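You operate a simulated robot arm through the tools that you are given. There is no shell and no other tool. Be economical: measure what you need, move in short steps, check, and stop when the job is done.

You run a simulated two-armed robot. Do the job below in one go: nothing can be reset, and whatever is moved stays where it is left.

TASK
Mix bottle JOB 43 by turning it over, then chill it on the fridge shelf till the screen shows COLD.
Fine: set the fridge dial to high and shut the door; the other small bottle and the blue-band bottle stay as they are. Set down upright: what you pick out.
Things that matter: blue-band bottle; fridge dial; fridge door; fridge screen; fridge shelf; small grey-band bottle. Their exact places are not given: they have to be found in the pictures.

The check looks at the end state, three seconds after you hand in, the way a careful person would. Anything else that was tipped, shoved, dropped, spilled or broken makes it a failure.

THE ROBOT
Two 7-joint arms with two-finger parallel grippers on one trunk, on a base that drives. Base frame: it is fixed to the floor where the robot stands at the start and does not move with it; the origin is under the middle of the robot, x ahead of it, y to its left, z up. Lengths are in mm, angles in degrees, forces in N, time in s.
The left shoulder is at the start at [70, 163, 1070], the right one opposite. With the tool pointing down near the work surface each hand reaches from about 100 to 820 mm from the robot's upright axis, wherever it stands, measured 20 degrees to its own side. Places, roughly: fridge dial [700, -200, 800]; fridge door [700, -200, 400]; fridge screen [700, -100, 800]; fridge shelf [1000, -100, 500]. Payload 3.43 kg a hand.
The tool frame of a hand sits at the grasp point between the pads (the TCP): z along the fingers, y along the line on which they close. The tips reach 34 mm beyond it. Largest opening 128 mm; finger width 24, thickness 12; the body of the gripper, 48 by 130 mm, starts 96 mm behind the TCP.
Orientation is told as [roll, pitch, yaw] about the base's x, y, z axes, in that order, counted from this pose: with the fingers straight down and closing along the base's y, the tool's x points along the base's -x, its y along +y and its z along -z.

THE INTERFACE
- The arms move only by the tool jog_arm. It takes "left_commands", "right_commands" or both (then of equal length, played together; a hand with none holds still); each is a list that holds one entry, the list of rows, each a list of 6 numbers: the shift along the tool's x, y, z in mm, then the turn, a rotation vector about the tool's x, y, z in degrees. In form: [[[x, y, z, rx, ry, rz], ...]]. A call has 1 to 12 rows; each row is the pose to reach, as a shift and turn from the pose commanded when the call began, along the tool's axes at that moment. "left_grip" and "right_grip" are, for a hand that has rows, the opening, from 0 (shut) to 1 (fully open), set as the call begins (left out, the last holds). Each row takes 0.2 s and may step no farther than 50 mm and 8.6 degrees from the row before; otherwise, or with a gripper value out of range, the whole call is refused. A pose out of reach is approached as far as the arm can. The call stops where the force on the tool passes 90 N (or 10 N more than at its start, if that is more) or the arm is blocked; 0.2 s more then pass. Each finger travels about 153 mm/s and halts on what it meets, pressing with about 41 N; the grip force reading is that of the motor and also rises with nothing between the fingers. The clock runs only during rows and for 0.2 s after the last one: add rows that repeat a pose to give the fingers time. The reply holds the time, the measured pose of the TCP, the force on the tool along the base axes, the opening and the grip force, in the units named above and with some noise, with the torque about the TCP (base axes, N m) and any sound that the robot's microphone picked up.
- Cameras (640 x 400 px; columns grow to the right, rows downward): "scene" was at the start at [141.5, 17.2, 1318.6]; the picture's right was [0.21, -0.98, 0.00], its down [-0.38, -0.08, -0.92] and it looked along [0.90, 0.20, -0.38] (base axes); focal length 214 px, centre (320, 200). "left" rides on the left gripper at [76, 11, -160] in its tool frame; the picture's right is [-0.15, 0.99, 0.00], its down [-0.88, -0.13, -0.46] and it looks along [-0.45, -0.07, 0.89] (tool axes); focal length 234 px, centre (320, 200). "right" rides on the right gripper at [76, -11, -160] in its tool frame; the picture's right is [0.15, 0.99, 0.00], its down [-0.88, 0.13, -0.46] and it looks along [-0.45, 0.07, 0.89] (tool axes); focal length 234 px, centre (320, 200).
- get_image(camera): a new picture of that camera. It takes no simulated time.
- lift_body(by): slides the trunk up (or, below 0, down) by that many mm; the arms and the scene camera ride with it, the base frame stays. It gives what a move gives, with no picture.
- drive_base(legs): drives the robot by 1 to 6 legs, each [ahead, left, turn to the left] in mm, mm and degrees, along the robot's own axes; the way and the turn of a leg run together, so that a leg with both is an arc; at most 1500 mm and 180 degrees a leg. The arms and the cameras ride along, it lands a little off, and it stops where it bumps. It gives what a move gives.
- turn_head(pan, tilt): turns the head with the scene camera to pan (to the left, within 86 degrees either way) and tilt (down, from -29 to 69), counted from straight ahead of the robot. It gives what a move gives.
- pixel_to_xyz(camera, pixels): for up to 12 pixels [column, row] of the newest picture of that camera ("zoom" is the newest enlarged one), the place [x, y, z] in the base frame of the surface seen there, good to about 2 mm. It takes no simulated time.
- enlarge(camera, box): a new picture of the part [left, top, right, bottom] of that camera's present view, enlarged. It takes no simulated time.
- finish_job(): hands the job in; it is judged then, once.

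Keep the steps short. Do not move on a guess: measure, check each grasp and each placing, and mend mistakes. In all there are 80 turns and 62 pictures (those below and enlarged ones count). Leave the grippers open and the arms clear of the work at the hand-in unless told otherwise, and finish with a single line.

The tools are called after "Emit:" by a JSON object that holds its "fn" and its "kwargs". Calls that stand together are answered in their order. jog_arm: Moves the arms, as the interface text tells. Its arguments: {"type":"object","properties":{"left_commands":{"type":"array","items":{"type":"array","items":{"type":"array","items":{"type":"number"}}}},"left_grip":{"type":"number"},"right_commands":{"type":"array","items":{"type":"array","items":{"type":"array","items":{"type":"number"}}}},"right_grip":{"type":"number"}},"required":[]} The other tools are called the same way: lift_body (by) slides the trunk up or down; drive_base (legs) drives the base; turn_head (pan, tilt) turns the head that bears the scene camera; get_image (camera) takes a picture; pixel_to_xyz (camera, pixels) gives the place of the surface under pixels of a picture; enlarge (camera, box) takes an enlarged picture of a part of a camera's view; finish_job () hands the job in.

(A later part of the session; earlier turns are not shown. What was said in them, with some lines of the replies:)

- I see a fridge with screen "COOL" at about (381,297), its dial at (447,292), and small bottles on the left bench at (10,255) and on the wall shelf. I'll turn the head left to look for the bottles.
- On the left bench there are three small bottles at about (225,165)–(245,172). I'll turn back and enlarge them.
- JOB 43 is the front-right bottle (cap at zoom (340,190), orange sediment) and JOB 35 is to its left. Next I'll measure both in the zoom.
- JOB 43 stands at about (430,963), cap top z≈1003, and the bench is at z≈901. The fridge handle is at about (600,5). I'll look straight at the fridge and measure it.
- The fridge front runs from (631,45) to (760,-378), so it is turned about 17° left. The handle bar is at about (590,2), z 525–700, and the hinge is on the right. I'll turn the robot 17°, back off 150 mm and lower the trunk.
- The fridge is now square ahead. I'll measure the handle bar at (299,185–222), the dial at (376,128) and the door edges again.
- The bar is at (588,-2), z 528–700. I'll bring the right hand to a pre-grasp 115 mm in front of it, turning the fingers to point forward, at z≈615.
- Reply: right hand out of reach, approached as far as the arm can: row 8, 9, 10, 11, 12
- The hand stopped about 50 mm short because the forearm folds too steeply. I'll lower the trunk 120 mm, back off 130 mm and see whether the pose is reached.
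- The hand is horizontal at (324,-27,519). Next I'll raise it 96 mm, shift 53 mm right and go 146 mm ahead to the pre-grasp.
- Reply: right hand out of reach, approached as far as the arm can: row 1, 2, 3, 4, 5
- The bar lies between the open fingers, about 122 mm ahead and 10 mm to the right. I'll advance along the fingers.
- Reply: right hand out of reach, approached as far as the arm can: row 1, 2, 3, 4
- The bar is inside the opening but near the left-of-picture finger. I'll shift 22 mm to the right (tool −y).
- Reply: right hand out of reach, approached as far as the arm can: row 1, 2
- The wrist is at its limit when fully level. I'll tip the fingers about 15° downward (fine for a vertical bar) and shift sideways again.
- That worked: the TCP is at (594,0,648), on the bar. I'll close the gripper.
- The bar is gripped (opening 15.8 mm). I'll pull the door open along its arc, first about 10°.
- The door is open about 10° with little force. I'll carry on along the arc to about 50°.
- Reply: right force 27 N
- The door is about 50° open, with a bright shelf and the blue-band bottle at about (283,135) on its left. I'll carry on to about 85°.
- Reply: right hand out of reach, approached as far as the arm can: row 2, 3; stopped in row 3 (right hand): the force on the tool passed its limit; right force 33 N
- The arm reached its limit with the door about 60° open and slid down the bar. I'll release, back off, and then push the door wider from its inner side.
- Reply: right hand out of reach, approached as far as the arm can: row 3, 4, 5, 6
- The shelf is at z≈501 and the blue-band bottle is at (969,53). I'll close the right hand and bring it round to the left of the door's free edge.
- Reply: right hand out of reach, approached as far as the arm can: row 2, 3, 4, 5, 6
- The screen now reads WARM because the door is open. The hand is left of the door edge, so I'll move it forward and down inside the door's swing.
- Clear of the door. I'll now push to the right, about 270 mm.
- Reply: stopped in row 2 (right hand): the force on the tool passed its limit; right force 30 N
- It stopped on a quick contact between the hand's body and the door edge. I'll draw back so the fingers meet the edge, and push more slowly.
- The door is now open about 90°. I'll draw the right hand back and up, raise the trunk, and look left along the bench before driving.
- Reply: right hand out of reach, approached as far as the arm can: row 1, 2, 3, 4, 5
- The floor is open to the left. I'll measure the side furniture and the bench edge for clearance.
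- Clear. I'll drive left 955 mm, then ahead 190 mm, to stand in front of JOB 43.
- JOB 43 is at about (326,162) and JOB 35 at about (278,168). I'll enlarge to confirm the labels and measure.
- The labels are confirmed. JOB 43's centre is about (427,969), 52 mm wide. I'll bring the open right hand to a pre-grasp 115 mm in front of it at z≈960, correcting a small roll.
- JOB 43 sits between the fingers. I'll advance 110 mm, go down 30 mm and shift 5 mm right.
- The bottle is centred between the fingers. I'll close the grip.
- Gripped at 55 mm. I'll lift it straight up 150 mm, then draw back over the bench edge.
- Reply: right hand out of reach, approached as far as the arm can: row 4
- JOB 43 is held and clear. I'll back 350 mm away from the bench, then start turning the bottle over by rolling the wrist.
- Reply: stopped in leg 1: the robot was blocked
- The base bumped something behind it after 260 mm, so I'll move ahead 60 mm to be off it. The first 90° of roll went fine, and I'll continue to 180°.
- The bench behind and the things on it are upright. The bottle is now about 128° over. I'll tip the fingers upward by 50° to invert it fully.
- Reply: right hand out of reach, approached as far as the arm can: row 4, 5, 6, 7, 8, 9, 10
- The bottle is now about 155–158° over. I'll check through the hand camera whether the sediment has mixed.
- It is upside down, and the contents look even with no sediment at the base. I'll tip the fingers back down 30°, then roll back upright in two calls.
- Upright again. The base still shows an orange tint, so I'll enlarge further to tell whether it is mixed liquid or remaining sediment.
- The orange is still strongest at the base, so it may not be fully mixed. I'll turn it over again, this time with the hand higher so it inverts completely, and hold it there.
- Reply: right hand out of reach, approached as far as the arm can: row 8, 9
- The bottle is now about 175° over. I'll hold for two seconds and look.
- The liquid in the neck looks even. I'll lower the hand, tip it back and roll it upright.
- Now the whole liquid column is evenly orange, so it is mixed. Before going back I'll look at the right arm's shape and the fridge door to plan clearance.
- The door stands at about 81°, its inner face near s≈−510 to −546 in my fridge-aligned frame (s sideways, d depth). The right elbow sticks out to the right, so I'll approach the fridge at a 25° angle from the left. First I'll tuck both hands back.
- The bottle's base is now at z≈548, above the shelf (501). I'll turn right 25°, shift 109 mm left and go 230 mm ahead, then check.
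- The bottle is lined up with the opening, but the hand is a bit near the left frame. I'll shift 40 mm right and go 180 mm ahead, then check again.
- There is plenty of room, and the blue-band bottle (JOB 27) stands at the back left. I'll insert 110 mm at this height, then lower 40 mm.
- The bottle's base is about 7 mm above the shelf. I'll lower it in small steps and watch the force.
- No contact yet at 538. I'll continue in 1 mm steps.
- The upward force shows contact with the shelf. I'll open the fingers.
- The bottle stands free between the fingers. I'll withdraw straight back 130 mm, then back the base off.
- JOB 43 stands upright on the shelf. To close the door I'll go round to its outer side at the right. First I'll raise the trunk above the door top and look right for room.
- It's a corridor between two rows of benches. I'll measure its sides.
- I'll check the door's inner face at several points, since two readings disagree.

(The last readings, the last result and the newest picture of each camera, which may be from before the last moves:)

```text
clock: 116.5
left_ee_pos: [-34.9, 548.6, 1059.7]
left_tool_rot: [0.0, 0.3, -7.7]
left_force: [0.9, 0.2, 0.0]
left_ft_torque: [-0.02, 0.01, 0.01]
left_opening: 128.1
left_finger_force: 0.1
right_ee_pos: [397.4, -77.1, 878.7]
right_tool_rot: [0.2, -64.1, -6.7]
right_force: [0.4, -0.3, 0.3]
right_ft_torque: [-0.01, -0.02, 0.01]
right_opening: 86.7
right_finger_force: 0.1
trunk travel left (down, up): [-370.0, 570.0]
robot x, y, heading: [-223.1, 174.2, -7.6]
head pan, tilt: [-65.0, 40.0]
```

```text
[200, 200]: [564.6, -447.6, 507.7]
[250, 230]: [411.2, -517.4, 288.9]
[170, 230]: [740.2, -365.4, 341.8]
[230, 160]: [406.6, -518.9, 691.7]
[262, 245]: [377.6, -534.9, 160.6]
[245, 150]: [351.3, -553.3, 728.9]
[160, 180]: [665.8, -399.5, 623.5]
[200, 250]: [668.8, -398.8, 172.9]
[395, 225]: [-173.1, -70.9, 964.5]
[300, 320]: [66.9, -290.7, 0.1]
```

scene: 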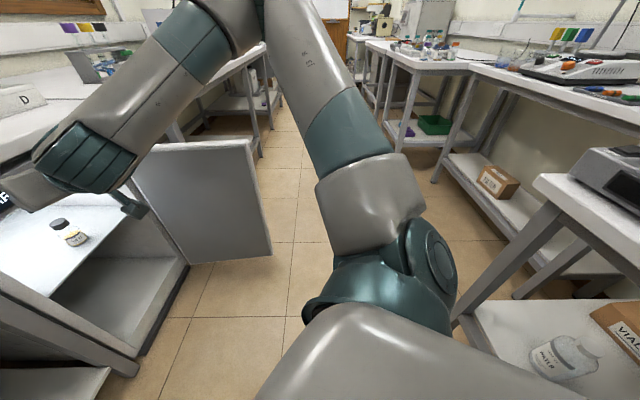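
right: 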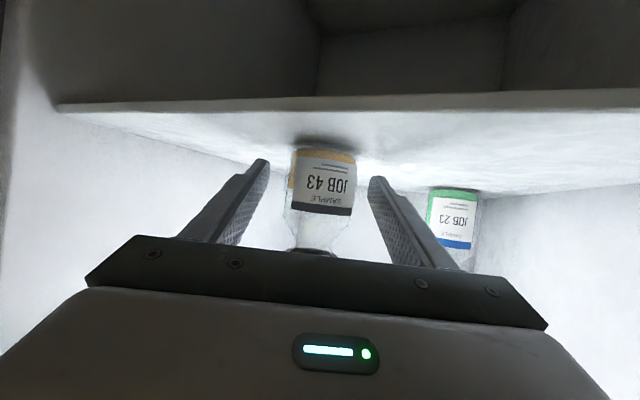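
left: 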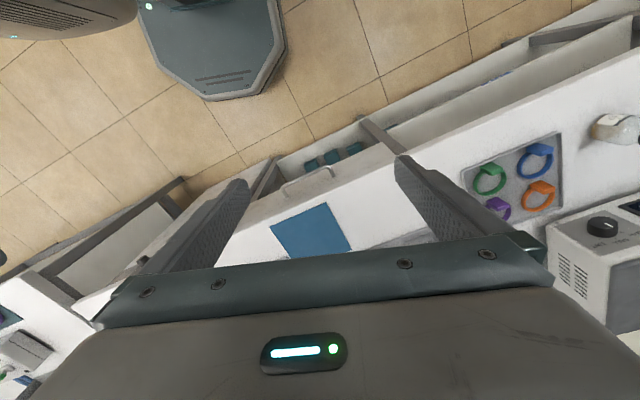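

The door is actually open about 98°, its free edge at about (345,-556). I'll lift a little more, back up, turn left to heading 62° and drive diagonally to the right. The hand will pass over the door top to its outer side.

Emit:
{"fn": "lift_body", "kwargs": {"by": 50}}

Emit:
{"fn": "jog_arm", "kwargs": {"right_commands": [[[0, 0, 0, 0, 0, 0], [0, 0, 0, 0, 0, 0], [0, 0, 0, 0, 0, 0]]], "right_grip": 0}}

Emit:
{"fn": "drive_base", "kwargs": {"legs": [[-70, 0, 0], [0, 0, 69.9], [-941, -913, 0]]}}

Emit:
{"fn": "turn_head", "kwargs": {"pan": -10, "tilt": 35}}

Emit:
{"fn": "get_image", "kwargs": {"camera": "scene"}}

```text
clock: 117.4
left_ee_pos: [-33.1, 549.7, 1108.3]
left_tool_rot: [0.0, 0.4, -7.7]
left_force: [-0.7, 0.0, 0.5]
left_ft_torque: [-0.01, 0.02, 0.03]
left_opening: 128.2
left_finger_force: 0.0
right_ee_pos: [396.2, -78.1, 929.6]
right_tool_rot: [0.1, -64.1, -6.7]
right_force: [-0.2, -0.4, -0.5]
right_ft_torque: [0.04, -0.01, -0.01]
right_opening: 87.0
right_finger_force: 0.2
trunk travel left (down, up): [-420.0, 520.0]
robot x, y, heading: [-224.4, 170.4, -7.8]
head pan, tilt: [-65.0, 40.0]
```

```text
clock: 118.2
left_ee_pos: [-33.9, 549.2, 1108.3]
left_tool_rot: [-0.1, 0.3, -7.7]
left_force: [0.0, 0.4, -1.1]
left_ft_torque: [-0.02, 0.01, -0.01]
left_opening: 128.1
left_finger_force: 0.1
right_ee_pos: [396.9, -77.3, 928.4]
right_tool_rot: [0.2, -64.0, -6.7]
right_force: [0.2, 0.6, -0.4]
right_ft_torque: [0.0, 0.01, -0.01]
right_opening: 0.0
right_finger_force: 33.5
trunk travel left (down, up): [-420.0, 520.0]
robot x, y, heading: [-222.9, 172.1, -7.5]
head pan, tilt: [-65.0, 40.0]
```

```text
clock: 128.5
left_ee_pos: [-227.6, -791.5, 1109.0]
left_tool_rot: [0.0, 0.3, 62.5]
left_force: [0.2, -0.3, -0.5]
left_ft_torque: [-0.01, 0.0, -0.04]
left_opening: 127.8
left_finger_force: 0.1
right_ee_pos: [506.1, -600.2, 929.4]
right_tool_rot: [0.2, -64.1, 63.4]
right_force: [-0.2, -0.2, 0.8]
right_ft_torque: [0.04, -0.01, 0.0]
right_opening: 0.0
right_finger_force: 32.4
trunk travel left (down, up): [-420.0, 520.0]
robot x, y, heading: [63.6, -1095.1, 62.5]
head pan, tilt: [-65.0, 40.0]
```

```text
clock: 129.7
left_ee_pos: [-229.2, -791.3, 1109.1]
left_tool_rot: [0.0, 0.3, 62.5]
left_force: [0.8, -0.2, 0.4]
left_ft_torque: [0.0, -0.02, -0.01]
left_opening: 128.3
left_finger_force: 0.0
right_ee_pos: [507.2, -599.8, 930.3]
right_tool_rot: [0.2, -64.1, 63.5]
right_force: [-0.2, 0.3, 0.1]
right_ft_torque: [0.0, 0.01, 0.02]
right_opening: 0.0
right_finger_force: 33.1
trunk travel left (down, up): [-420.0, 520.0]
robot x, y, heading: [63.1, -1097.1, 62.6]
head pan, tilt: [-10.0, 35.0]
```

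```text
13 pictures are left
```

scene: 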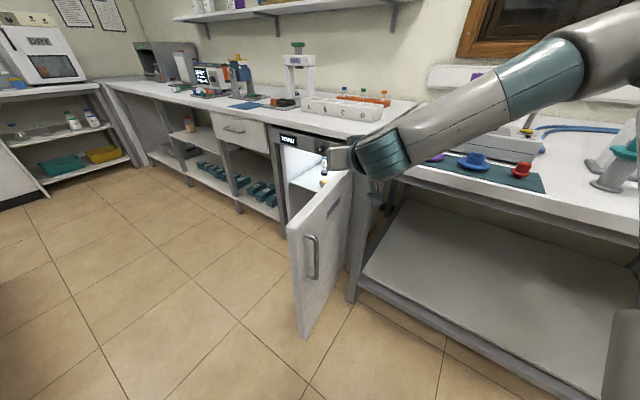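

The hand is on the door's outer side. Before lowering I'll measure the right bench's front edge and the forearm.

Emit:
{"fn": "pixel_to_xyz", "kwargs": {"camera": "scene", "pixels": [[395, 178], [450, 196], [600, 238], [352, 290], [470, 130], [545, 80], [620, 40], [316, 225], [350, 180], [312, 258], [300, 330], [600, 380]]}}

```text
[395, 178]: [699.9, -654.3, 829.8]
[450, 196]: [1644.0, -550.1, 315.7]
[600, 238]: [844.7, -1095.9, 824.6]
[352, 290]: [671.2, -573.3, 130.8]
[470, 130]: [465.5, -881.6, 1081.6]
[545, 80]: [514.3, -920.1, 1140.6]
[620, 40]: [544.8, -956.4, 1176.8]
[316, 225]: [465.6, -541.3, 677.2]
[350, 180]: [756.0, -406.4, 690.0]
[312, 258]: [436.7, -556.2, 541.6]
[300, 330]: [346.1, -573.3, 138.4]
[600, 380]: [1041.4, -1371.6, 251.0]
```

There's room if I keep the hand high. I'll lower it to z≈720 (still on the door) and drive 230 mm ahead to push the door about half shut.

Emit:
{"fn": "lift_body", "kwargs": {"by": -210}}

Emit:
{"fn": "drive_base", "kwargs": {"legs": [[110, 0, 0], [60, 0, 0], [60, 0, 0]]}}

Emit:
{"fn": "get_image", "kwargs": {"camera": "scene"}}

```text
clock: 131.9
left_ee_pos: [-228.7, -791.9, 898.5]
left_tool_rot: [-0.1, 0.2, 62.5]
left_force: [0.6, 0.3, -0.1]
left_ft_torque: [-0.03, -0.03, -0.02]
left_opening: 128.1
left_finger_force: 0.1
right_ee_pos: [506.5, -599.2, 718.8]
right_tool_rot: [0.2, -64.1, 63.4]
right_force: [0.0, -0.1, -0.2]
right_ft_torque: [-0.01, -0.02, 0.0]
right_opening: 0.2
right_finger_force: 32.8
trunk travel left (down, up): [-210.0, 730.0]
robot x, y, heading: [58.6, -1092.4, 62.7]
head pan, tilt: [-10.0, 35.0]
```

```text
clock: 134.3
left_ee_pos: [-123.4, -588.8, 897.8]
left_tool_rot: [0.0, 0.2, 62.6]
left_force: [-0.5, 0.2, -0.6]
left_ft_torque: [0.04, 0.01, -0.02]
left_opening: 127.7
left_finger_force: 0.1
right_ee_pos: [612.4, -395.3, 719.4]
right_tool_rot: [0.0, -64.2, 63.5]
right_force: [0.1, -0.1, 0.7]
right_ft_torque: [0.0, 0.02, -0.02]
right_opening: 0.3
right_finger_force: 33.2
trunk travel left (down, up): [-210.0, 730.0]
robot x, y, heading: [170.0, -892.6, 62.5]
head pan, tilt: [-10.0, 35.0]
```

```text
12 pictures are left
```

scene: 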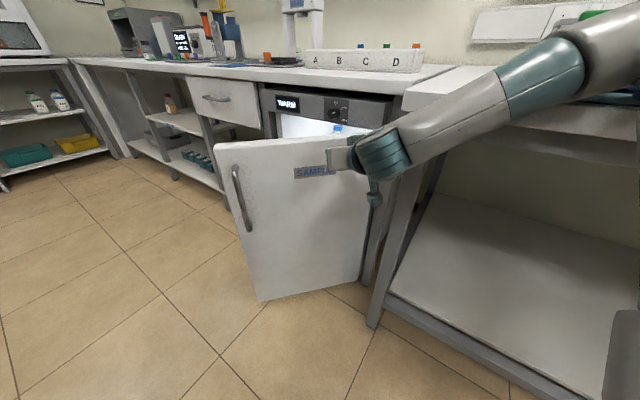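

The door is now about 48° open. I'll back off, lift over the door, go round to the front at heading 17° and finish by pushing straight in.

Emit:
{"fn": "drive_base", "kwargs": {"legs": [[-200, 0, 0]]}}

Emit:
{"fn": "lift_body", "kwargs": {"by": 220}}

Emit:
{"fn": "drive_base", "kwargs": {"legs": [[504, 568, 0], [0, 0, -45.3]]}}

Emit:
{"fn": "turn_head", "kwargs": {"pan": -15, "tilt": 40}}

Emit:
{"fn": "get_image", "kwargs": {"camera": "scene"}}

```text
clock: 135.9
left_ee_pos: [-215.7, -765.3, 898.6]
left_tool_rot: [0.0, 0.3, 62.4]
left_force: [-0.4, -0.1, -0.3]
left_ft_torque: [0.04, -0.02, 0.0]
left_opening: 128.3
left_finger_force: 0.0
right_ee_pos: [520.7, -574.2, 720.3]
right_tool_rot: [0.2, -64.3, 63.3]
right_force: [0.1, -0.5, 0.2]
right_ft_torque: [-0.02, -0.02, 0.03]
right_opening: 0.0
right_finger_force: 33.2
trunk travel left (down, up): [-210.0, 730.0]
robot x, y, heading: [74.9, -1073.2, 62.5]
head pan, tilt: [-10.0, 35.0]
```

```text
clock: 138.2
left_ee_pos: [-214.2, -764.2, 1118.5]
left_tool_rot: [0.0, 0.3, 62.4]
left_force: [-0.3, -0.3, -1.3]
left_ft_torque: [0.0, 0.01, 0.03]
left_opening: 128.1
left_finger_force: 0.1
right_ee_pos: [520.6, -574.6, 939.3]
right_tool_rot: [0.3, -64.2, 63.2]
right_force: [-0.4, 0.7, -0.7]
right_ft_torque: [0.0, 0.03, -0.01]
right_opening: 0.0
right_finger_force: 33.1
trunk travel left (down, up): [-430.0, 510.0]
robot x, y, heading: [74.1, -1071.5, 62.3]
head pan, tilt: [-10.0, 35.0]
```

```text
clock: 144.4
left_ee_pos: [-188.3, 62.2, 1118.5]
left_tool_rot: [0.0, 0.3, 17.0]
left_force: [0.7, -0.4, -0.3]
left_ft_torque: [0.0, 0.0, 0.03]
left_opening: 127.7
left_finger_force: 0.0
right_ee_pos: [463.8, -328.7, 938.6]
right_tool_rot: [0.2, -64.3, 17.8]
right_force: [-0.4, -0.2, -0.6]
right_ft_torque: [-0.03, -0.03, -0.02]
right_opening: 0.1
right_finger_force: 32.8
trunk travel left (down, up): [-430.0, 510.0]
robot x, y, heading: [-203.8, -359.2, 16.9]
head pan, tilt: [-10.0, 35.0]
```

```text
clock: 145.1
left_ee_pos: [-188.5, 61.7, 1119.0]
left_tool_rot: [0.0, 0.2, 17.0]
left_force: [0.1, 0.2, -0.7]
left_ft_torque: [-0.02, 0.03, 0.0]
left_opening: 128.0
left_finger_force: 0.1
right_ee_pos: [463.5, -328.8, 938.8]
right_tool_rot: [0.2, -64.2, 18.0]
right_force: [-0.7, 0.4, 0.0]
right_ft_torque: [0.02, 0.02, 0.03]
right_opening: 0.2
right_finger_force: 32.9
trunk travel left (down, up): [-430.0, 510.0]
robot x, y, heading: [-202.7, -357.3, 16.9]
head pan, tilt: [-15.0, 40.0]
```

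```text
11 pictures are left
```

scene: 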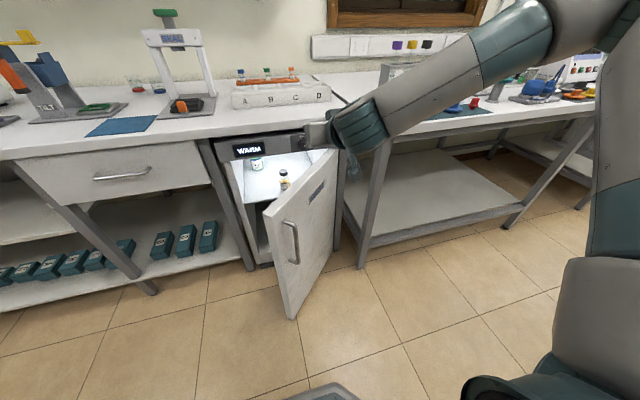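

Both bottles stand upright inside, and the door is perhaps 60° open. I'll measure its outer face before lowering the hand.

Emit:
{"fn": "pixel_to_xyz", "kwargs": {"camera": "scene", "pixels": [[310, 230], [332, 170], [275, 225], [300, 190], [320, 210], [265, 212], [293, 240]]}}

```text
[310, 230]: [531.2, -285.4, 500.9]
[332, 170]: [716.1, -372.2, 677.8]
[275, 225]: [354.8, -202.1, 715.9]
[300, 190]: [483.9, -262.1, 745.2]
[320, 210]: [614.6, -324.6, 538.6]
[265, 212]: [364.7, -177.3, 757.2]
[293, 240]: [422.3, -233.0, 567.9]
```

The door is at 47° with its face at s=−452 some 70 mm beyond the fingertips. I'll lower the hand to z≈640 and drive 200 mm ahead.

Emit:
{"fn": "lift_body", "kwargs": {"by": -300}}

Emit:
{"fn": "drive_base", "kwargs": {"legs": [[100, 0, 0], [50, 0, 0], [50, 0, 0]]}}

Emit:
{"fn": "get_image", "kwargs": {"camera": "scene"}}

```text
clock: 148.1
left_ee_pos: [-188.7, 61.2, 818.3]
left_tool_rot: [0.0, 0.2, 17.1]
left_force: [0.4, 0.9, 0.1]
left_ft_torque: [-0.02, 0.02, 0.0]
left_opening: 128.0
left_finger_force: 0.1
right_ee_pos: [463.9, -327.9, 638.9]
right_tool_rot: [0.2, -64.3, 17.9]
right_force: [-0.4, 0.0, 0.3]
right_ft_torque: [-0.01, 0.03, -0.02]
right_opening: 0.2
right_finger_force: 33.3
trunk travel left (down, up): [-130.0, 810.0]
robot x, y, heading: [-205.6, -359.2, 17.3]
head pan, tilt: [-15.0, 40.0]
```

```text
clock: 150.3
left_ee_pos: [3.7, 119.8, 819.8]
left_tool_rot: [-0.1, 0.3, 16.9]
left_force: [0.3, 0.5, 0.1]
left_ft_torque: [0.01, 0.04, 0.01]
left_opening: 127.8
left_finger_force: 0.0
right_ee_pos: [657.2, -271.4, 639.0]
right_tool_rot: [0.2, -64.1, 17.8]
right_force: [0.0, -0.3, 0.0]
right_ft_torque: [0.04, -0.02, 0.01]
right_opening: 0.0
right_finger_force: 33.2
trunk travel left (down, up): [-130.0, 810.0]
robot x, y, heading: [-8.4, -303.1, 16.8]
head pan, tilt: [-15.0, 40.0]
```

```text
10 pictures are left
```

scene: 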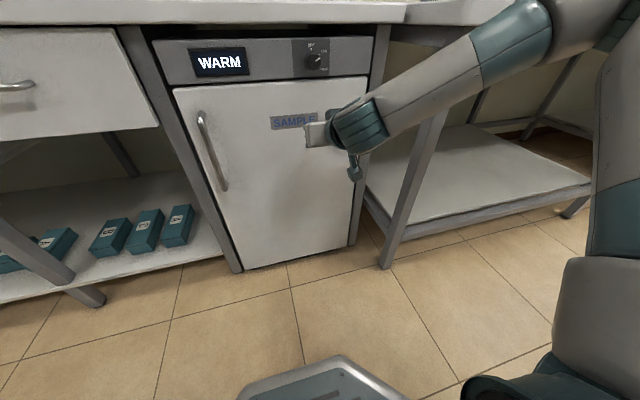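

The door is almost or fully shut. I'll move the hand 120 mm left and press gently forward to make sure it is closed.

Emit:
{"fn": "jog_arm", "kwargs": {"right_commands": [[[4, 20, -9, 0, 0, 0], [4, 60, -9, 0, 0, 0], [4, 95, -9, 0, 0, 0], [4, 120, -9, 0, 0, 0], [-4, 120, 9, 0, 0, 0], [-8, 120, 18, 0, 0, 0], [-12, 120, 25, 0, 0, 0], [-15, 120, 31, 0, 0, 0], [-17, 120, 36, 0, 0, 0], [-19, 120, 40, 0, 0, 0]]]}}

Emit:
{"fn": "pixel_to_xyz", "kwargs": {"camera": "scene", "pixels": [[185, 105], [355, 90], [355, 60], [165, 60], [313, 62], [235, 240]]}}

```text
clock: 152.5
left_ee_pos: [2.7, 119.3, 819.1]
left_tool_rot: [0.0, 0.1, 16.8]
left_force: [-0.2, 0.8, -0.3]
left_ft_torque: [0.03, 0.02, -0.01]
left_opening: 128.0
left_finger_force: 0.1
right_ee_pos: [667.9, -211.1, 647.9]
right_tool_rot: [0.2, -64.1, 18.1]
right_force: [-17.3, -5.2, 0.0]
right_ft_torque: [0.16, 0.19, -0.03]
right_opening: 0.0
right_finger_force: 33.7
right hand out of reach, approached as far as the arm can: row 2, 3, 4, 5, 6, 7, 8, 9, 10
trunk travel left (down, up): [-130.0, 810.0]
robot x, y, heading: [-12.8, -298.5, 16.7]
head pan, tilt: [-15.0, 40.0]
```

```text
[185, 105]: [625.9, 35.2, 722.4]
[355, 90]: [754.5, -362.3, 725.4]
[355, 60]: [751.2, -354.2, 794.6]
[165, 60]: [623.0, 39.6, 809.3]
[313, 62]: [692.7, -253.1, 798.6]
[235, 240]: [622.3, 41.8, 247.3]
```

The door is fully shut, flush with its starting plane and resisting with 17 N. I'll back off 150 mm and look closely at the dial.

Emit:
{"fn": "drive_base", "kwargs": {"legs": [[-150, 0, 0]]}}

Emit:
{"fn": "enlarge", "kwargs": {"camera": "scene", "box": [210, 50, 360, 140]}}

```text
clock: 153.8
left_ee_pos: [-137.7, 78.1, 818.0]
left_tool_rot: [0.0, 0.3, 17.1]
left_force: [0.1, 0.2, 0.0]
left_ft_torque: [0.0, -0.04, 0.0]
left_opening: 128.0
left_finger_force: 0.0
right_ee_pos: [528.1, -252.8, 646.5]
right_tool_rot: [0.3, -64.2, 17.9]
right_force: [0.3, 0.0, -0.1]
right_ft_torque: [0.01, -0.01, 0.0]
right_opening: 0.0
right_finger_force: 32.5
trunk travel left (down, up): [-130.0, 810.0]
robot x, y, heading: [-154.4, -344.2, 17.0]
head pan, tilt: [-15.0, 40.0]
```

```text
4.27 times, centred on (285, 95) of scene
```

zoom: 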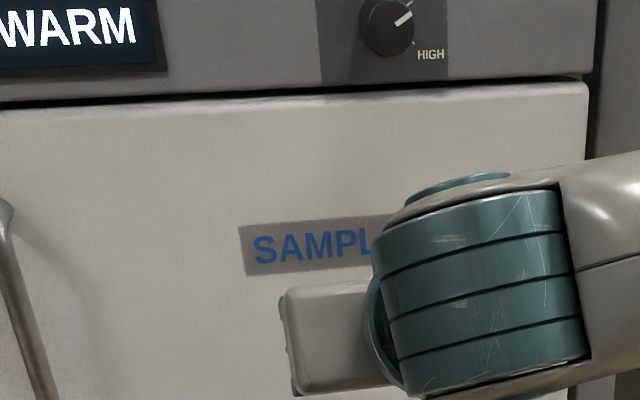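

The dial is higher in the picture, so I'll enlarge that part.

Emit:
{"fn": "enlarge", "kwargs": {"camera": "scene", "box": [270, 35, 330, 75]}}

Emit:
{"fn": "pixel_to_xyz", "kwargs": {"camera": "zoom", "pixels": [[320, 200], [300, 220], [250, 220], [400, 215], [340, 170], [330, 280], [380, 330], [360, 150], [320, 150], [290, 180]]}}

```text
10.00 times, centred on (300, 55) of scene
```

zoom: 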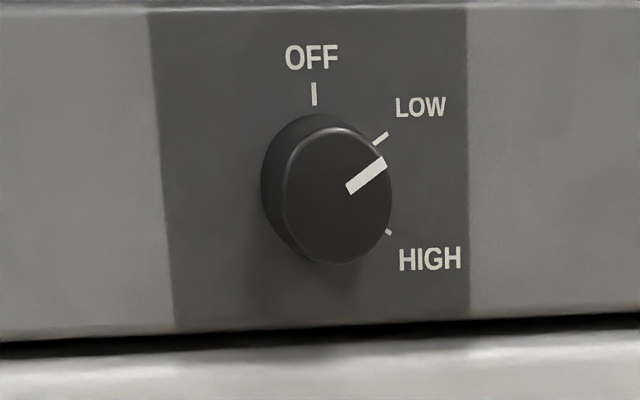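

```text
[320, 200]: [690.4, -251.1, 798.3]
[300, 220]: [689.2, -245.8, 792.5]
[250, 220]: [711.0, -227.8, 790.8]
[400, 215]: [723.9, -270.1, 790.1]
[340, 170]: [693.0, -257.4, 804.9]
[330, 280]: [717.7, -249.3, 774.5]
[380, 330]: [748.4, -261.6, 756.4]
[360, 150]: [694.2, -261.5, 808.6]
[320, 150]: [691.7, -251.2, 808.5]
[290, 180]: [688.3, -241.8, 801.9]
```

The pointer is at LOW, and HIGH is about 60° further clockwise. The knob is about 31 mm wide, centred at (692,-254.5,800) and stands 26 mm out. I'll lower the trunk and bring the right hand up level with it, fingers horizontal and half open.

Emit:
{"fn": "lift_body", "kwargs": {"by": -110}}

Emit:
{"fn": "jog_arm", "kwargs": {"right_commands": [[[-37, -7, -11, 0, -3.7, 0], [-73, -14, -22, 0, -7.4, 0], [-110, -21, -33, 0, -11.1, 0], [-146, -28, -45, 0, -14.8, 0], [-183, -35, -56, 0, -18.5, 0], [-219, -42, -67, 0, -22.2, 0], [-256, -49, -78, 0, -25.8, 0], [-256, -49, -78, 0, -25.8, 0]]], "right_grip": 0.5}}

```text
clock: 155.2
left_ee_pos: [-140.0, 76.7, 708.4]
left_tool_rot: [0.0, 0.2, 17.0]
left_force: [0.3, -0.1, 0.1]
left_ft_torque: [0.03, 0.0, 0.01]
left_opening: 128.1
left_finger_force: 0.0
right_ee_pos: [527.9, -253.1, 537.2]
right_tool_rot: [0.3, -64.2, 17.9]
right_force: [0.6, -0.1, -0.8]
right_ft_torque: [0.01, 0.02, 0.02]
right_opening: 0.1
right_finger_force: 33.2
trunk travel left (down, up): [-20.0, 920.0]
robot x, y, heading: [-156.0, -345.7, 16.9]
head pan, tilt: [-15.0, 40.0]
```

```text
clock: 157.1
left_ee_pos: [-138.4, 77.5, 709.1]
left_tool_rot: [-0.1, 0.3, 17.0]
left_force: [0.1, -0.2, 0.1]
left_ft_torque: [-0.01, 0.01, 0.01]
left_opening: 128.0
left_finger_force: 0.0
right_ee_pos: [580.6, -289.7, 803.3]
right_tool_rot: [89.1, -89.9, -70.8]
right_force: [0.3, 0.9, 0.0]
right_ft_torque: [0.02, 0.0, -0.03]
right_opening: 63.7
right_finger_force: 0.0
trunk travel left (down, up): [-20.0, 920.0]
robot x, y, heading: [-149.6, -346.5, 17.0]
head pan, tilt: [-15.0, 40.0]
```

The hand is level at (581,-290,803), with the knob 117 mm ahead. I'll check alignment through the hand camera.

Emit:
{"fn": "get_image", "kwargs": {"camera": "right"}}

```text
7 pictures are left
```

right: 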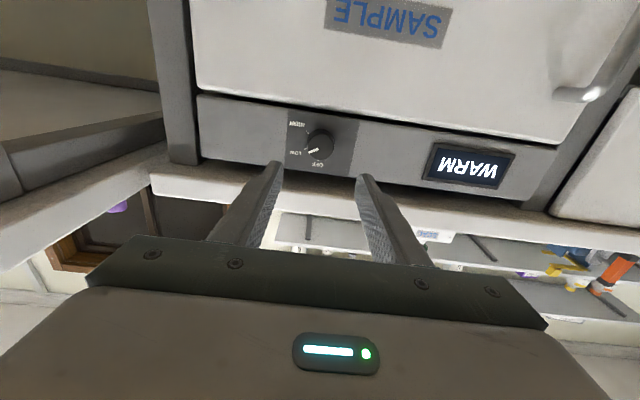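

The knob is centred between the fingers. I'll advance 98 mm so the tips straddle it.

Emit:
{"fn": "jog_arm", "kwargs": {"right_commands": [[[3, -1, 40, 0, 0, 0], [3.5, -1.5, 75, 0, 0, 0], [3.5, -1.5, 90, 0, 0, 0], [3.5, -1.5, 98, 0, 0, 0], [3.5, -1.5, 98, 0, 0, 0]]]}}

```text
clock: 158.2
left_ee_pos: [-138.2, 76.9, 708.3]
left_tool_rot: [0.0, 0.3, 17.1]
left_force: [1.3, 0.6, 0.1]
left_ft_torque: [-0.01, -0.06, 0.03]
left_opening: 127.7
left_finger_force: 0.0
right_ee_pos: [667.1, -263.9, 799.2]
right_tool_rot: [87.8, -89.9, -69.6]
right_force: [0.2, -0.3, 0.6]
right_ft_torque: [0.0, 0.01, -0.01]
right_opening: 63.9
right_finger_force: 0.0
right hand out of reach, approached as far as the arm can: row 4, 5
trunk travel left (down, up): [-20.0, 920.0]
robot x, y, heading: [-151.0, -342.4, 17.0]
head pan, tilt: [-15.0, 40.0]
```

The tips overlap the knob by only about 8 mm because the arm is at full reach. I'll drive 10 mm ahead.

Emit:
{"fn": "drive_base", "kwargs": {"legs": [[10, 0, 0]]}}

Emit:
{"fn": "jog_arm", "kwargs": {"right_commands": [[[0, 0, 0, 0, 0, 0], [0, 0, 0, 0, 0, 0], [0, 0, 0, 0, 0, 0], [0, 0, 0, 0, 0, 0]]], "right_grip": 0}}

```text
clock: 159.0
left_ee_pos: [-128.9, 80.5, 708.2]
left_tool_rot: [-0.1, 0.4, 17.0]
left_force: [0.6, -0.4, -0.2]
left_ft_torque: [0.0, 0.03, 0.04]
left_opening: 127.7
left_finger_force: 0.1
right_ee_pos: [677.0, -261.1, 797.3]
right_tool_rot: [82.8, -89.8, -64.7]
right_force: [-0.5, 0.1, 0.0]
right_ft_torque: [-0.04, 0.01, 0.02]
right_opening: 64.2
right_finger_force: 0.0
trunk travel left (down, up): [-20.0, 920.0]
robot x, y, heading: [-142.3, -340.6, 17.0]
head pan, tilt: [-15.0, 40.0]
```

```text
clock: 160.0
left_ee_pos: [-129.6, 80.5, 708.9]
left_tool_rot: [-0.1, 0.2, 17.0]
left_force: [-0.6, 1.4, 0.7]
left_ft_torque: [-0.02, 0.01, 0.0]
left_opening: 127.9
left_finger_force: 0.0
right_ee_pos: [675.6, -257.9, 797.2]
right_tool_rot: [35.1, -89.9, -16.6]
right_force: [-9.6, 12.6, -5.7]
right_ft_torque: [0.14, -0.25, 0.66]
right_opening: 32.4
right_finger_force: 44.9
trunk travel left (down, up): [-20.0, 920.0]
robot x, y, heading: [-144.0, -339.1, 17.1]
head pan, tilt: [-15.0, 40.0]
```

Gripped the knob at 32 mm. I'll turn it 60° clockwise.

Emit:
{"fn": "jog_arm", "kwargs": {"right_commands": [[[0, 0, 0, 0, 0, 7.5], [0, 0, 0, 0, 0, 15], [0, 0, 0, 0, 0, 22.5], [0, 0, 0, 0, 0, 30], [0, 0, 0, 0, 0, 37.5], [0, 0, 0, 0, 0, 45], [0, 0, 0, 0, 0, 52.5], [0, 0, 0, 0, 0, 60], [0, 0, 0, 0, 0, 60]]]}}

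Emit:
{"fn": "get_image", "kwargs": {"camera": "right"}}

```text
clock: 162.0
left_ee_pos: [-129.5, 81.5, 707.7]
left_tool_rot: [-0.1, 0.3, 17.1]
left_force: [-1.0, -0.2, -0.1]
left_ft_torque: [-0.01, -0.03, 0.02]
left_opening: 127.9
left_finger_force: 0.0
right_ee_pos: [676.5, -259.4, 797.8]
right_tool_rot: [89.9, -29.9, -71.5]
right_force: [-23.8, 13.1, -15.3]
right_ft_torque: [-0.14, 0.55, 0.35]
right_opening: 32.6
right_finger_force: 45.2
trunk travel left (down, up): [-20.0, 920.0]
robot x, y, heading: [-144.7, -341.9, 16.9]
head pan, tilt: [-15.0, 40.0]
```

```text
6 pictures are left
```

right: 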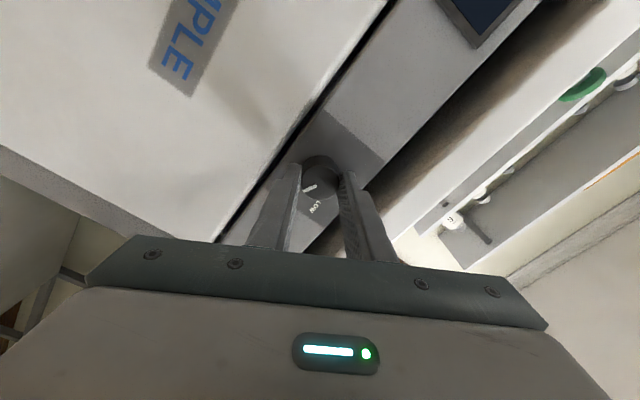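

The knob turned with the fingers. I'll release, withdraw 110 mm and check the pointer.

Emit:
{"fn": "jog_arm", "kwargs": {"right_commands": [[[0, 0, 0, 0, 0, 0], [0, 0, 0, 0, 0, 0], [0, 0, -40, 0, 0, 0], [0, 0, -80, 0, 0, 0], [0, 0, -120, 0, 0, 0], [0, 0, -120, 0, 0, 0]]], "right_grip": 0.5}}

Emit:
{"fn": "drive_base", "kwargs": {"legs": [[-120, 150, 0]]}}

Emit:
{"fn": "turn_head", "kwargs": {"pan": -25, "tilt": 15}}

Emit:
{"fn": "get_image", "kwargs": {"camera": "scene"}}

```text
clock: 163.4
left_ee_pos: [-129.8, 79.3, 709.7]
left_tool_rot: [0.0, 0.2, 17.0]
left_force: [-0.3, -0.3, -0.3]
left_ft_torque: [0.02, -0.02, -0.04]
left_opening: 127.9
left_finger_force: 0.0
right_ee_pos: [563.9, -299.3, 797.1]
right_tool_rot: [90.0, -29.8, -71.8]
right_force: [-0.2, 0.2, -0.6]
right_ft_torque: [-0.01, 0.02, 0.01]
right_opening: 64.1
right_finger_force: 0.0
trunk travel left (down, up): [-20.0, 920.0]
robot x, y, heading: [-140.9, -342.4, 16.7]
head pan, tilt: [-15.0, 40.0]
```

```text
clock: 164.9
left_ee_pos: [-268.9, 176.0, 709.7]
left_tool_rot: [0.1, 0.1, 17.9]
left_force: [0.6, 0.8, -0.5]
left_ft_torque: [0.0, 0.0, -0.01]
left_opening: 127.9
left_finger_force: 0.0
right_ee_pos: [426.6, -191.0, 798.1]
right_tool_rot: [90.2, -29.9, -70.9]
right_force: [0.1, -0.4, 0.8]
right_ft_torque: [-0.06, 0.02, 0.0]
right_opening: 64.1
right_finger_force: 0.0
trunk travel left (down, up): [-20.0, 920.0]
robot x, y, heading: [-275.2, -247.2, 17.9]
head pan, tilt: [-15.0, 40.0]
stopped in leg 1: the robot was blocked; the commanded pose is now the measured one
```

```text
clock: 165.8
left_ee_pos: [-269.8, 175.1, 709.0]
left_tool_rot: [0.0, 0.0, 17.8]
left_force: [-0.3, 1.2, 0.1]
left_ft_torque: [-0.04, 0.01, -0.01]
left_opening: 127.9
left_finger_force: 0.1
right_ee_pos: [427.7, -191.2, 799.7]
right_tool_rot: [90.2, -29.9, -70.9]
right_force: [-0.2, -0.8, -0.8]
right_ft_torque: [-0.01, 0.0, 0.0]
right_opening: 64.0
right_finger_force: 0.0
trunk travel left (down, up): [-20.0, 920.0]
robot x, y, heading: [-276.9, -244.8, 17.6]
head pan, tilt: [-25.0, 15.0]
```

```text
5 pictures are left
```

scene: 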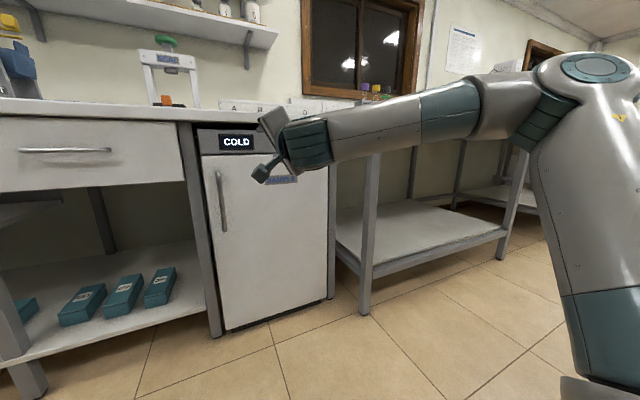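

The screen already reads COLD, but the hand hides the dial. The base also touched the rear bench, so I'll move ahead 60 mm and left 300 mm for a clear view.

Emit:
{"fn": "drive_base", "kwargs": {"legs": [[60, 0, 0], [0, 350, 0]]}}

Emit:
{"fn": "lift_body", "kwargs": {"by": 250}}

Emit:
{"fn": "turn_head", "kwargs": {"pan": -40, "tilt": 30}}

Emit:
{"fn": "get_image", "kwargs": {"camera": "scene"}}

```text
clock: 168.7
left_ee_pos: [-324.9, 536.2, 708.6]
left_tool_rot: [0.0, 0.1, 18.2]
left_force: [-0.8, 0.0, 0.2]
left_ft_torque: [0.0, -0.03, 0.01]
left_opening: 128.1
left_finger_force: 0.0
right_ee_pos: [375.4, 172.9, 799.0]
right_tool_rot: [90.2, -30.0, -70.7]
right_force: [0.6, -0.3, 0.0]
right_ft_torque: [-0.04, 0.0, 0.0]
right_opening: 63.9
right_finger_force: 0.1
trunk travel left (down, up): [-20.0, 920.0]
robot x, y, heading: [-327.0, 114.2, 18.0]
head pan, tilt: [-25.0, 15.0]
```

```text
clock: 171.2
left_ee_pos: [-325.1, 535.5, 958.4]
left_tool_rot: [0.0, 0.1, 18.1]
left_force: [-0.3, -0.2, -0.4]
left_ft_torque: [-0.03, 0.0, 0.01]
left_opening: 127.9
left_finger_force: 0.1
right_ee_pos: [376.0, 171.4, 1048.9]
right_tool_rot: [90.3, -29.8, -70.8]
right_force: [0.7, 0.1, -0.3]
right_ft_torque: [0.0, -0.03, 0.0]
right_opening: 63.9
right_finger_force: 0.1
trunk travel left (down, up): [-270.0, 670.0]
robot x, y, heading: [-327.9, 114.6, 17.9]
head pan, tilt: [-25.0, 15.0]
```

```text
clock: 172.0
left_ee_pos: [-325.4, 535.6, 960.8]
left_tool_rot: [-0.1, 0.0, 18.1]
left_force: [0.6, 0.2, 0.5]
left_ft_torque: [0.02, 0.0, 0.02]
left_opening: 128.1
left_finger_force: 0.0
right_ee_pos: [375.4, 172.3, 1048.7]
right_tool_rot: [90.2, -29.9, -70.6]
right_force: [0.6, 0.8, 0.6]
right_ft_torque: [-0.06, 0.01, -0.03]
right_opening: 63.9
right_finger_force: 0.0
trunk travel left (down, up): [-270.0, 670.0]
robot x, y, heading: [-327.8, 117.9, 17.9]
head pan, tilt: [-40.0, 30.0]
```

```text
4 pictures are left
```

scene: 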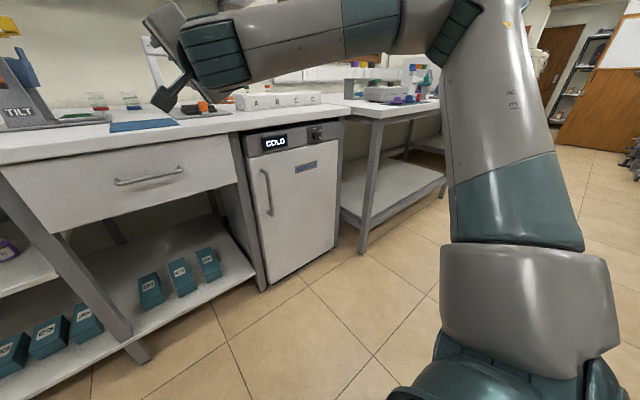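

The dial is visible now at about (317,132). I'll enlarge it.

Emit:
{"fn": "enlarge", "kwargs": {"camera": "scene", "box": [250, 115, 350, 175]}}

```text
6.40 times, centred on (300, 145) of scene
```

zoom: 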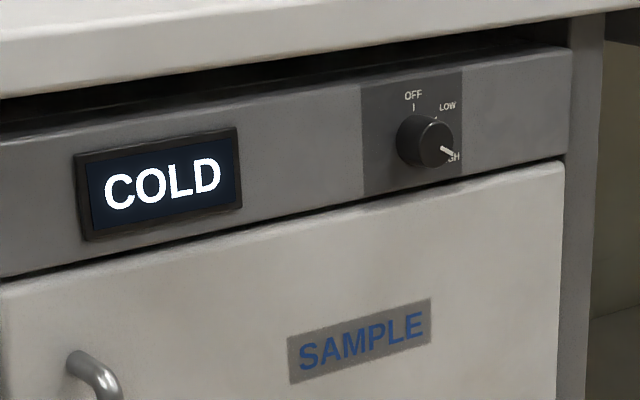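

The pointer is at HIGH, the screen shows COLD and the door is shut. I'll open the gripper fully and glance back at the rear bench the base touched.

Emit:
{"fn": "jog_arm", "kwargs": {"right_commands": [[[0, 0, -20, 0, 0, 0], [0, 0, -40, 0, 0, 0], [0, 0, -40, 0, 0, 0], [0, 0, -40, 0, 0, 0], [0, 0, -40, 0, 0, 0], [0, 0, -40, 0, 0, 0]]], "right_grip": 1}}

Emit:
{"fn": "turn_head", "kwargs": {"pan": -86, "tilt": 35}}

Emit:
{"fn": "get_image", "kwargs": {"camera": "scene"}}

```text
clock: 173.4
left_ee_pos: [-325.5, 535.6, 959.8]
left_tool_rot: [0.0, 0.1, 18.3]
left_force: [0.1, 0.6, -0.1]
left_ft_torque: [-0.02, 0.02, 0.03]
left_opening: 128.2
left_finger_force: 0.1
right_ee_pos: [337.1, 159.5, 1049.7]
right_tool_rot: [90.2, -30.0, -70.6]
right_force: [-0.3, -0.4, 0.3]
right_ft_torque: [-0.01, 0.03, 0.03]
right_opening: 128.1
right_finger_force: 0.1
trunk travel left (down, up): [-270.0, 670.0]
robot x, y, heading: [-325.3, 114.0, 18.2]
head pan, tilt: [-40.0, 30.0]
```

```text
clock: 174.6
left_ee_pos: [-324.3, 536.2, 958.3]
left_tool_rot: [0.1, 0.1, 18.2]
left_force: [0.5, -0.7, 0.1]
left_ft_torque: [-0.06, -0.01, -0.02]
left_opening: 128.0
left_finger_force: 0.0
right_ee_pos: [336.8, 159.4, 1048.1]
right_tool_rot: [90.2, -29.9, -70.5]
right_force: [1.2, 0.6, 0.5]
right_ft_torque: [-0.03, 0.0, 0.0]
right_opening: 128.0
right_finger_force: 0.0
trunk travel left (down, up): [-270.0, 670.0]
robot x, y, heading: [-331.1, 109.6, 18.1]
head pan, tilt: [-85.9, 35.0]
```

```text
2 pictures are left
```

scene: 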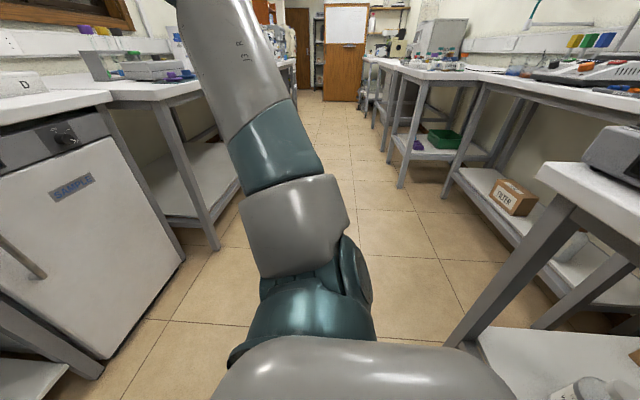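

The rear bench and everything on it stand as before. All parts of the job are done, so I'll hand in.

Emit:
{"fn": "finish_job", "kwargs": {}}

```text
The job is handed in.
```

JOB 43 was turned over until evenly mixed and now stands upright on the fridge shelf, with the door shut, the dial on HIGH, the screen reading COLD and the other two bottles not moved; the base bumped something behind it twice, and I saw nothing tipped there.
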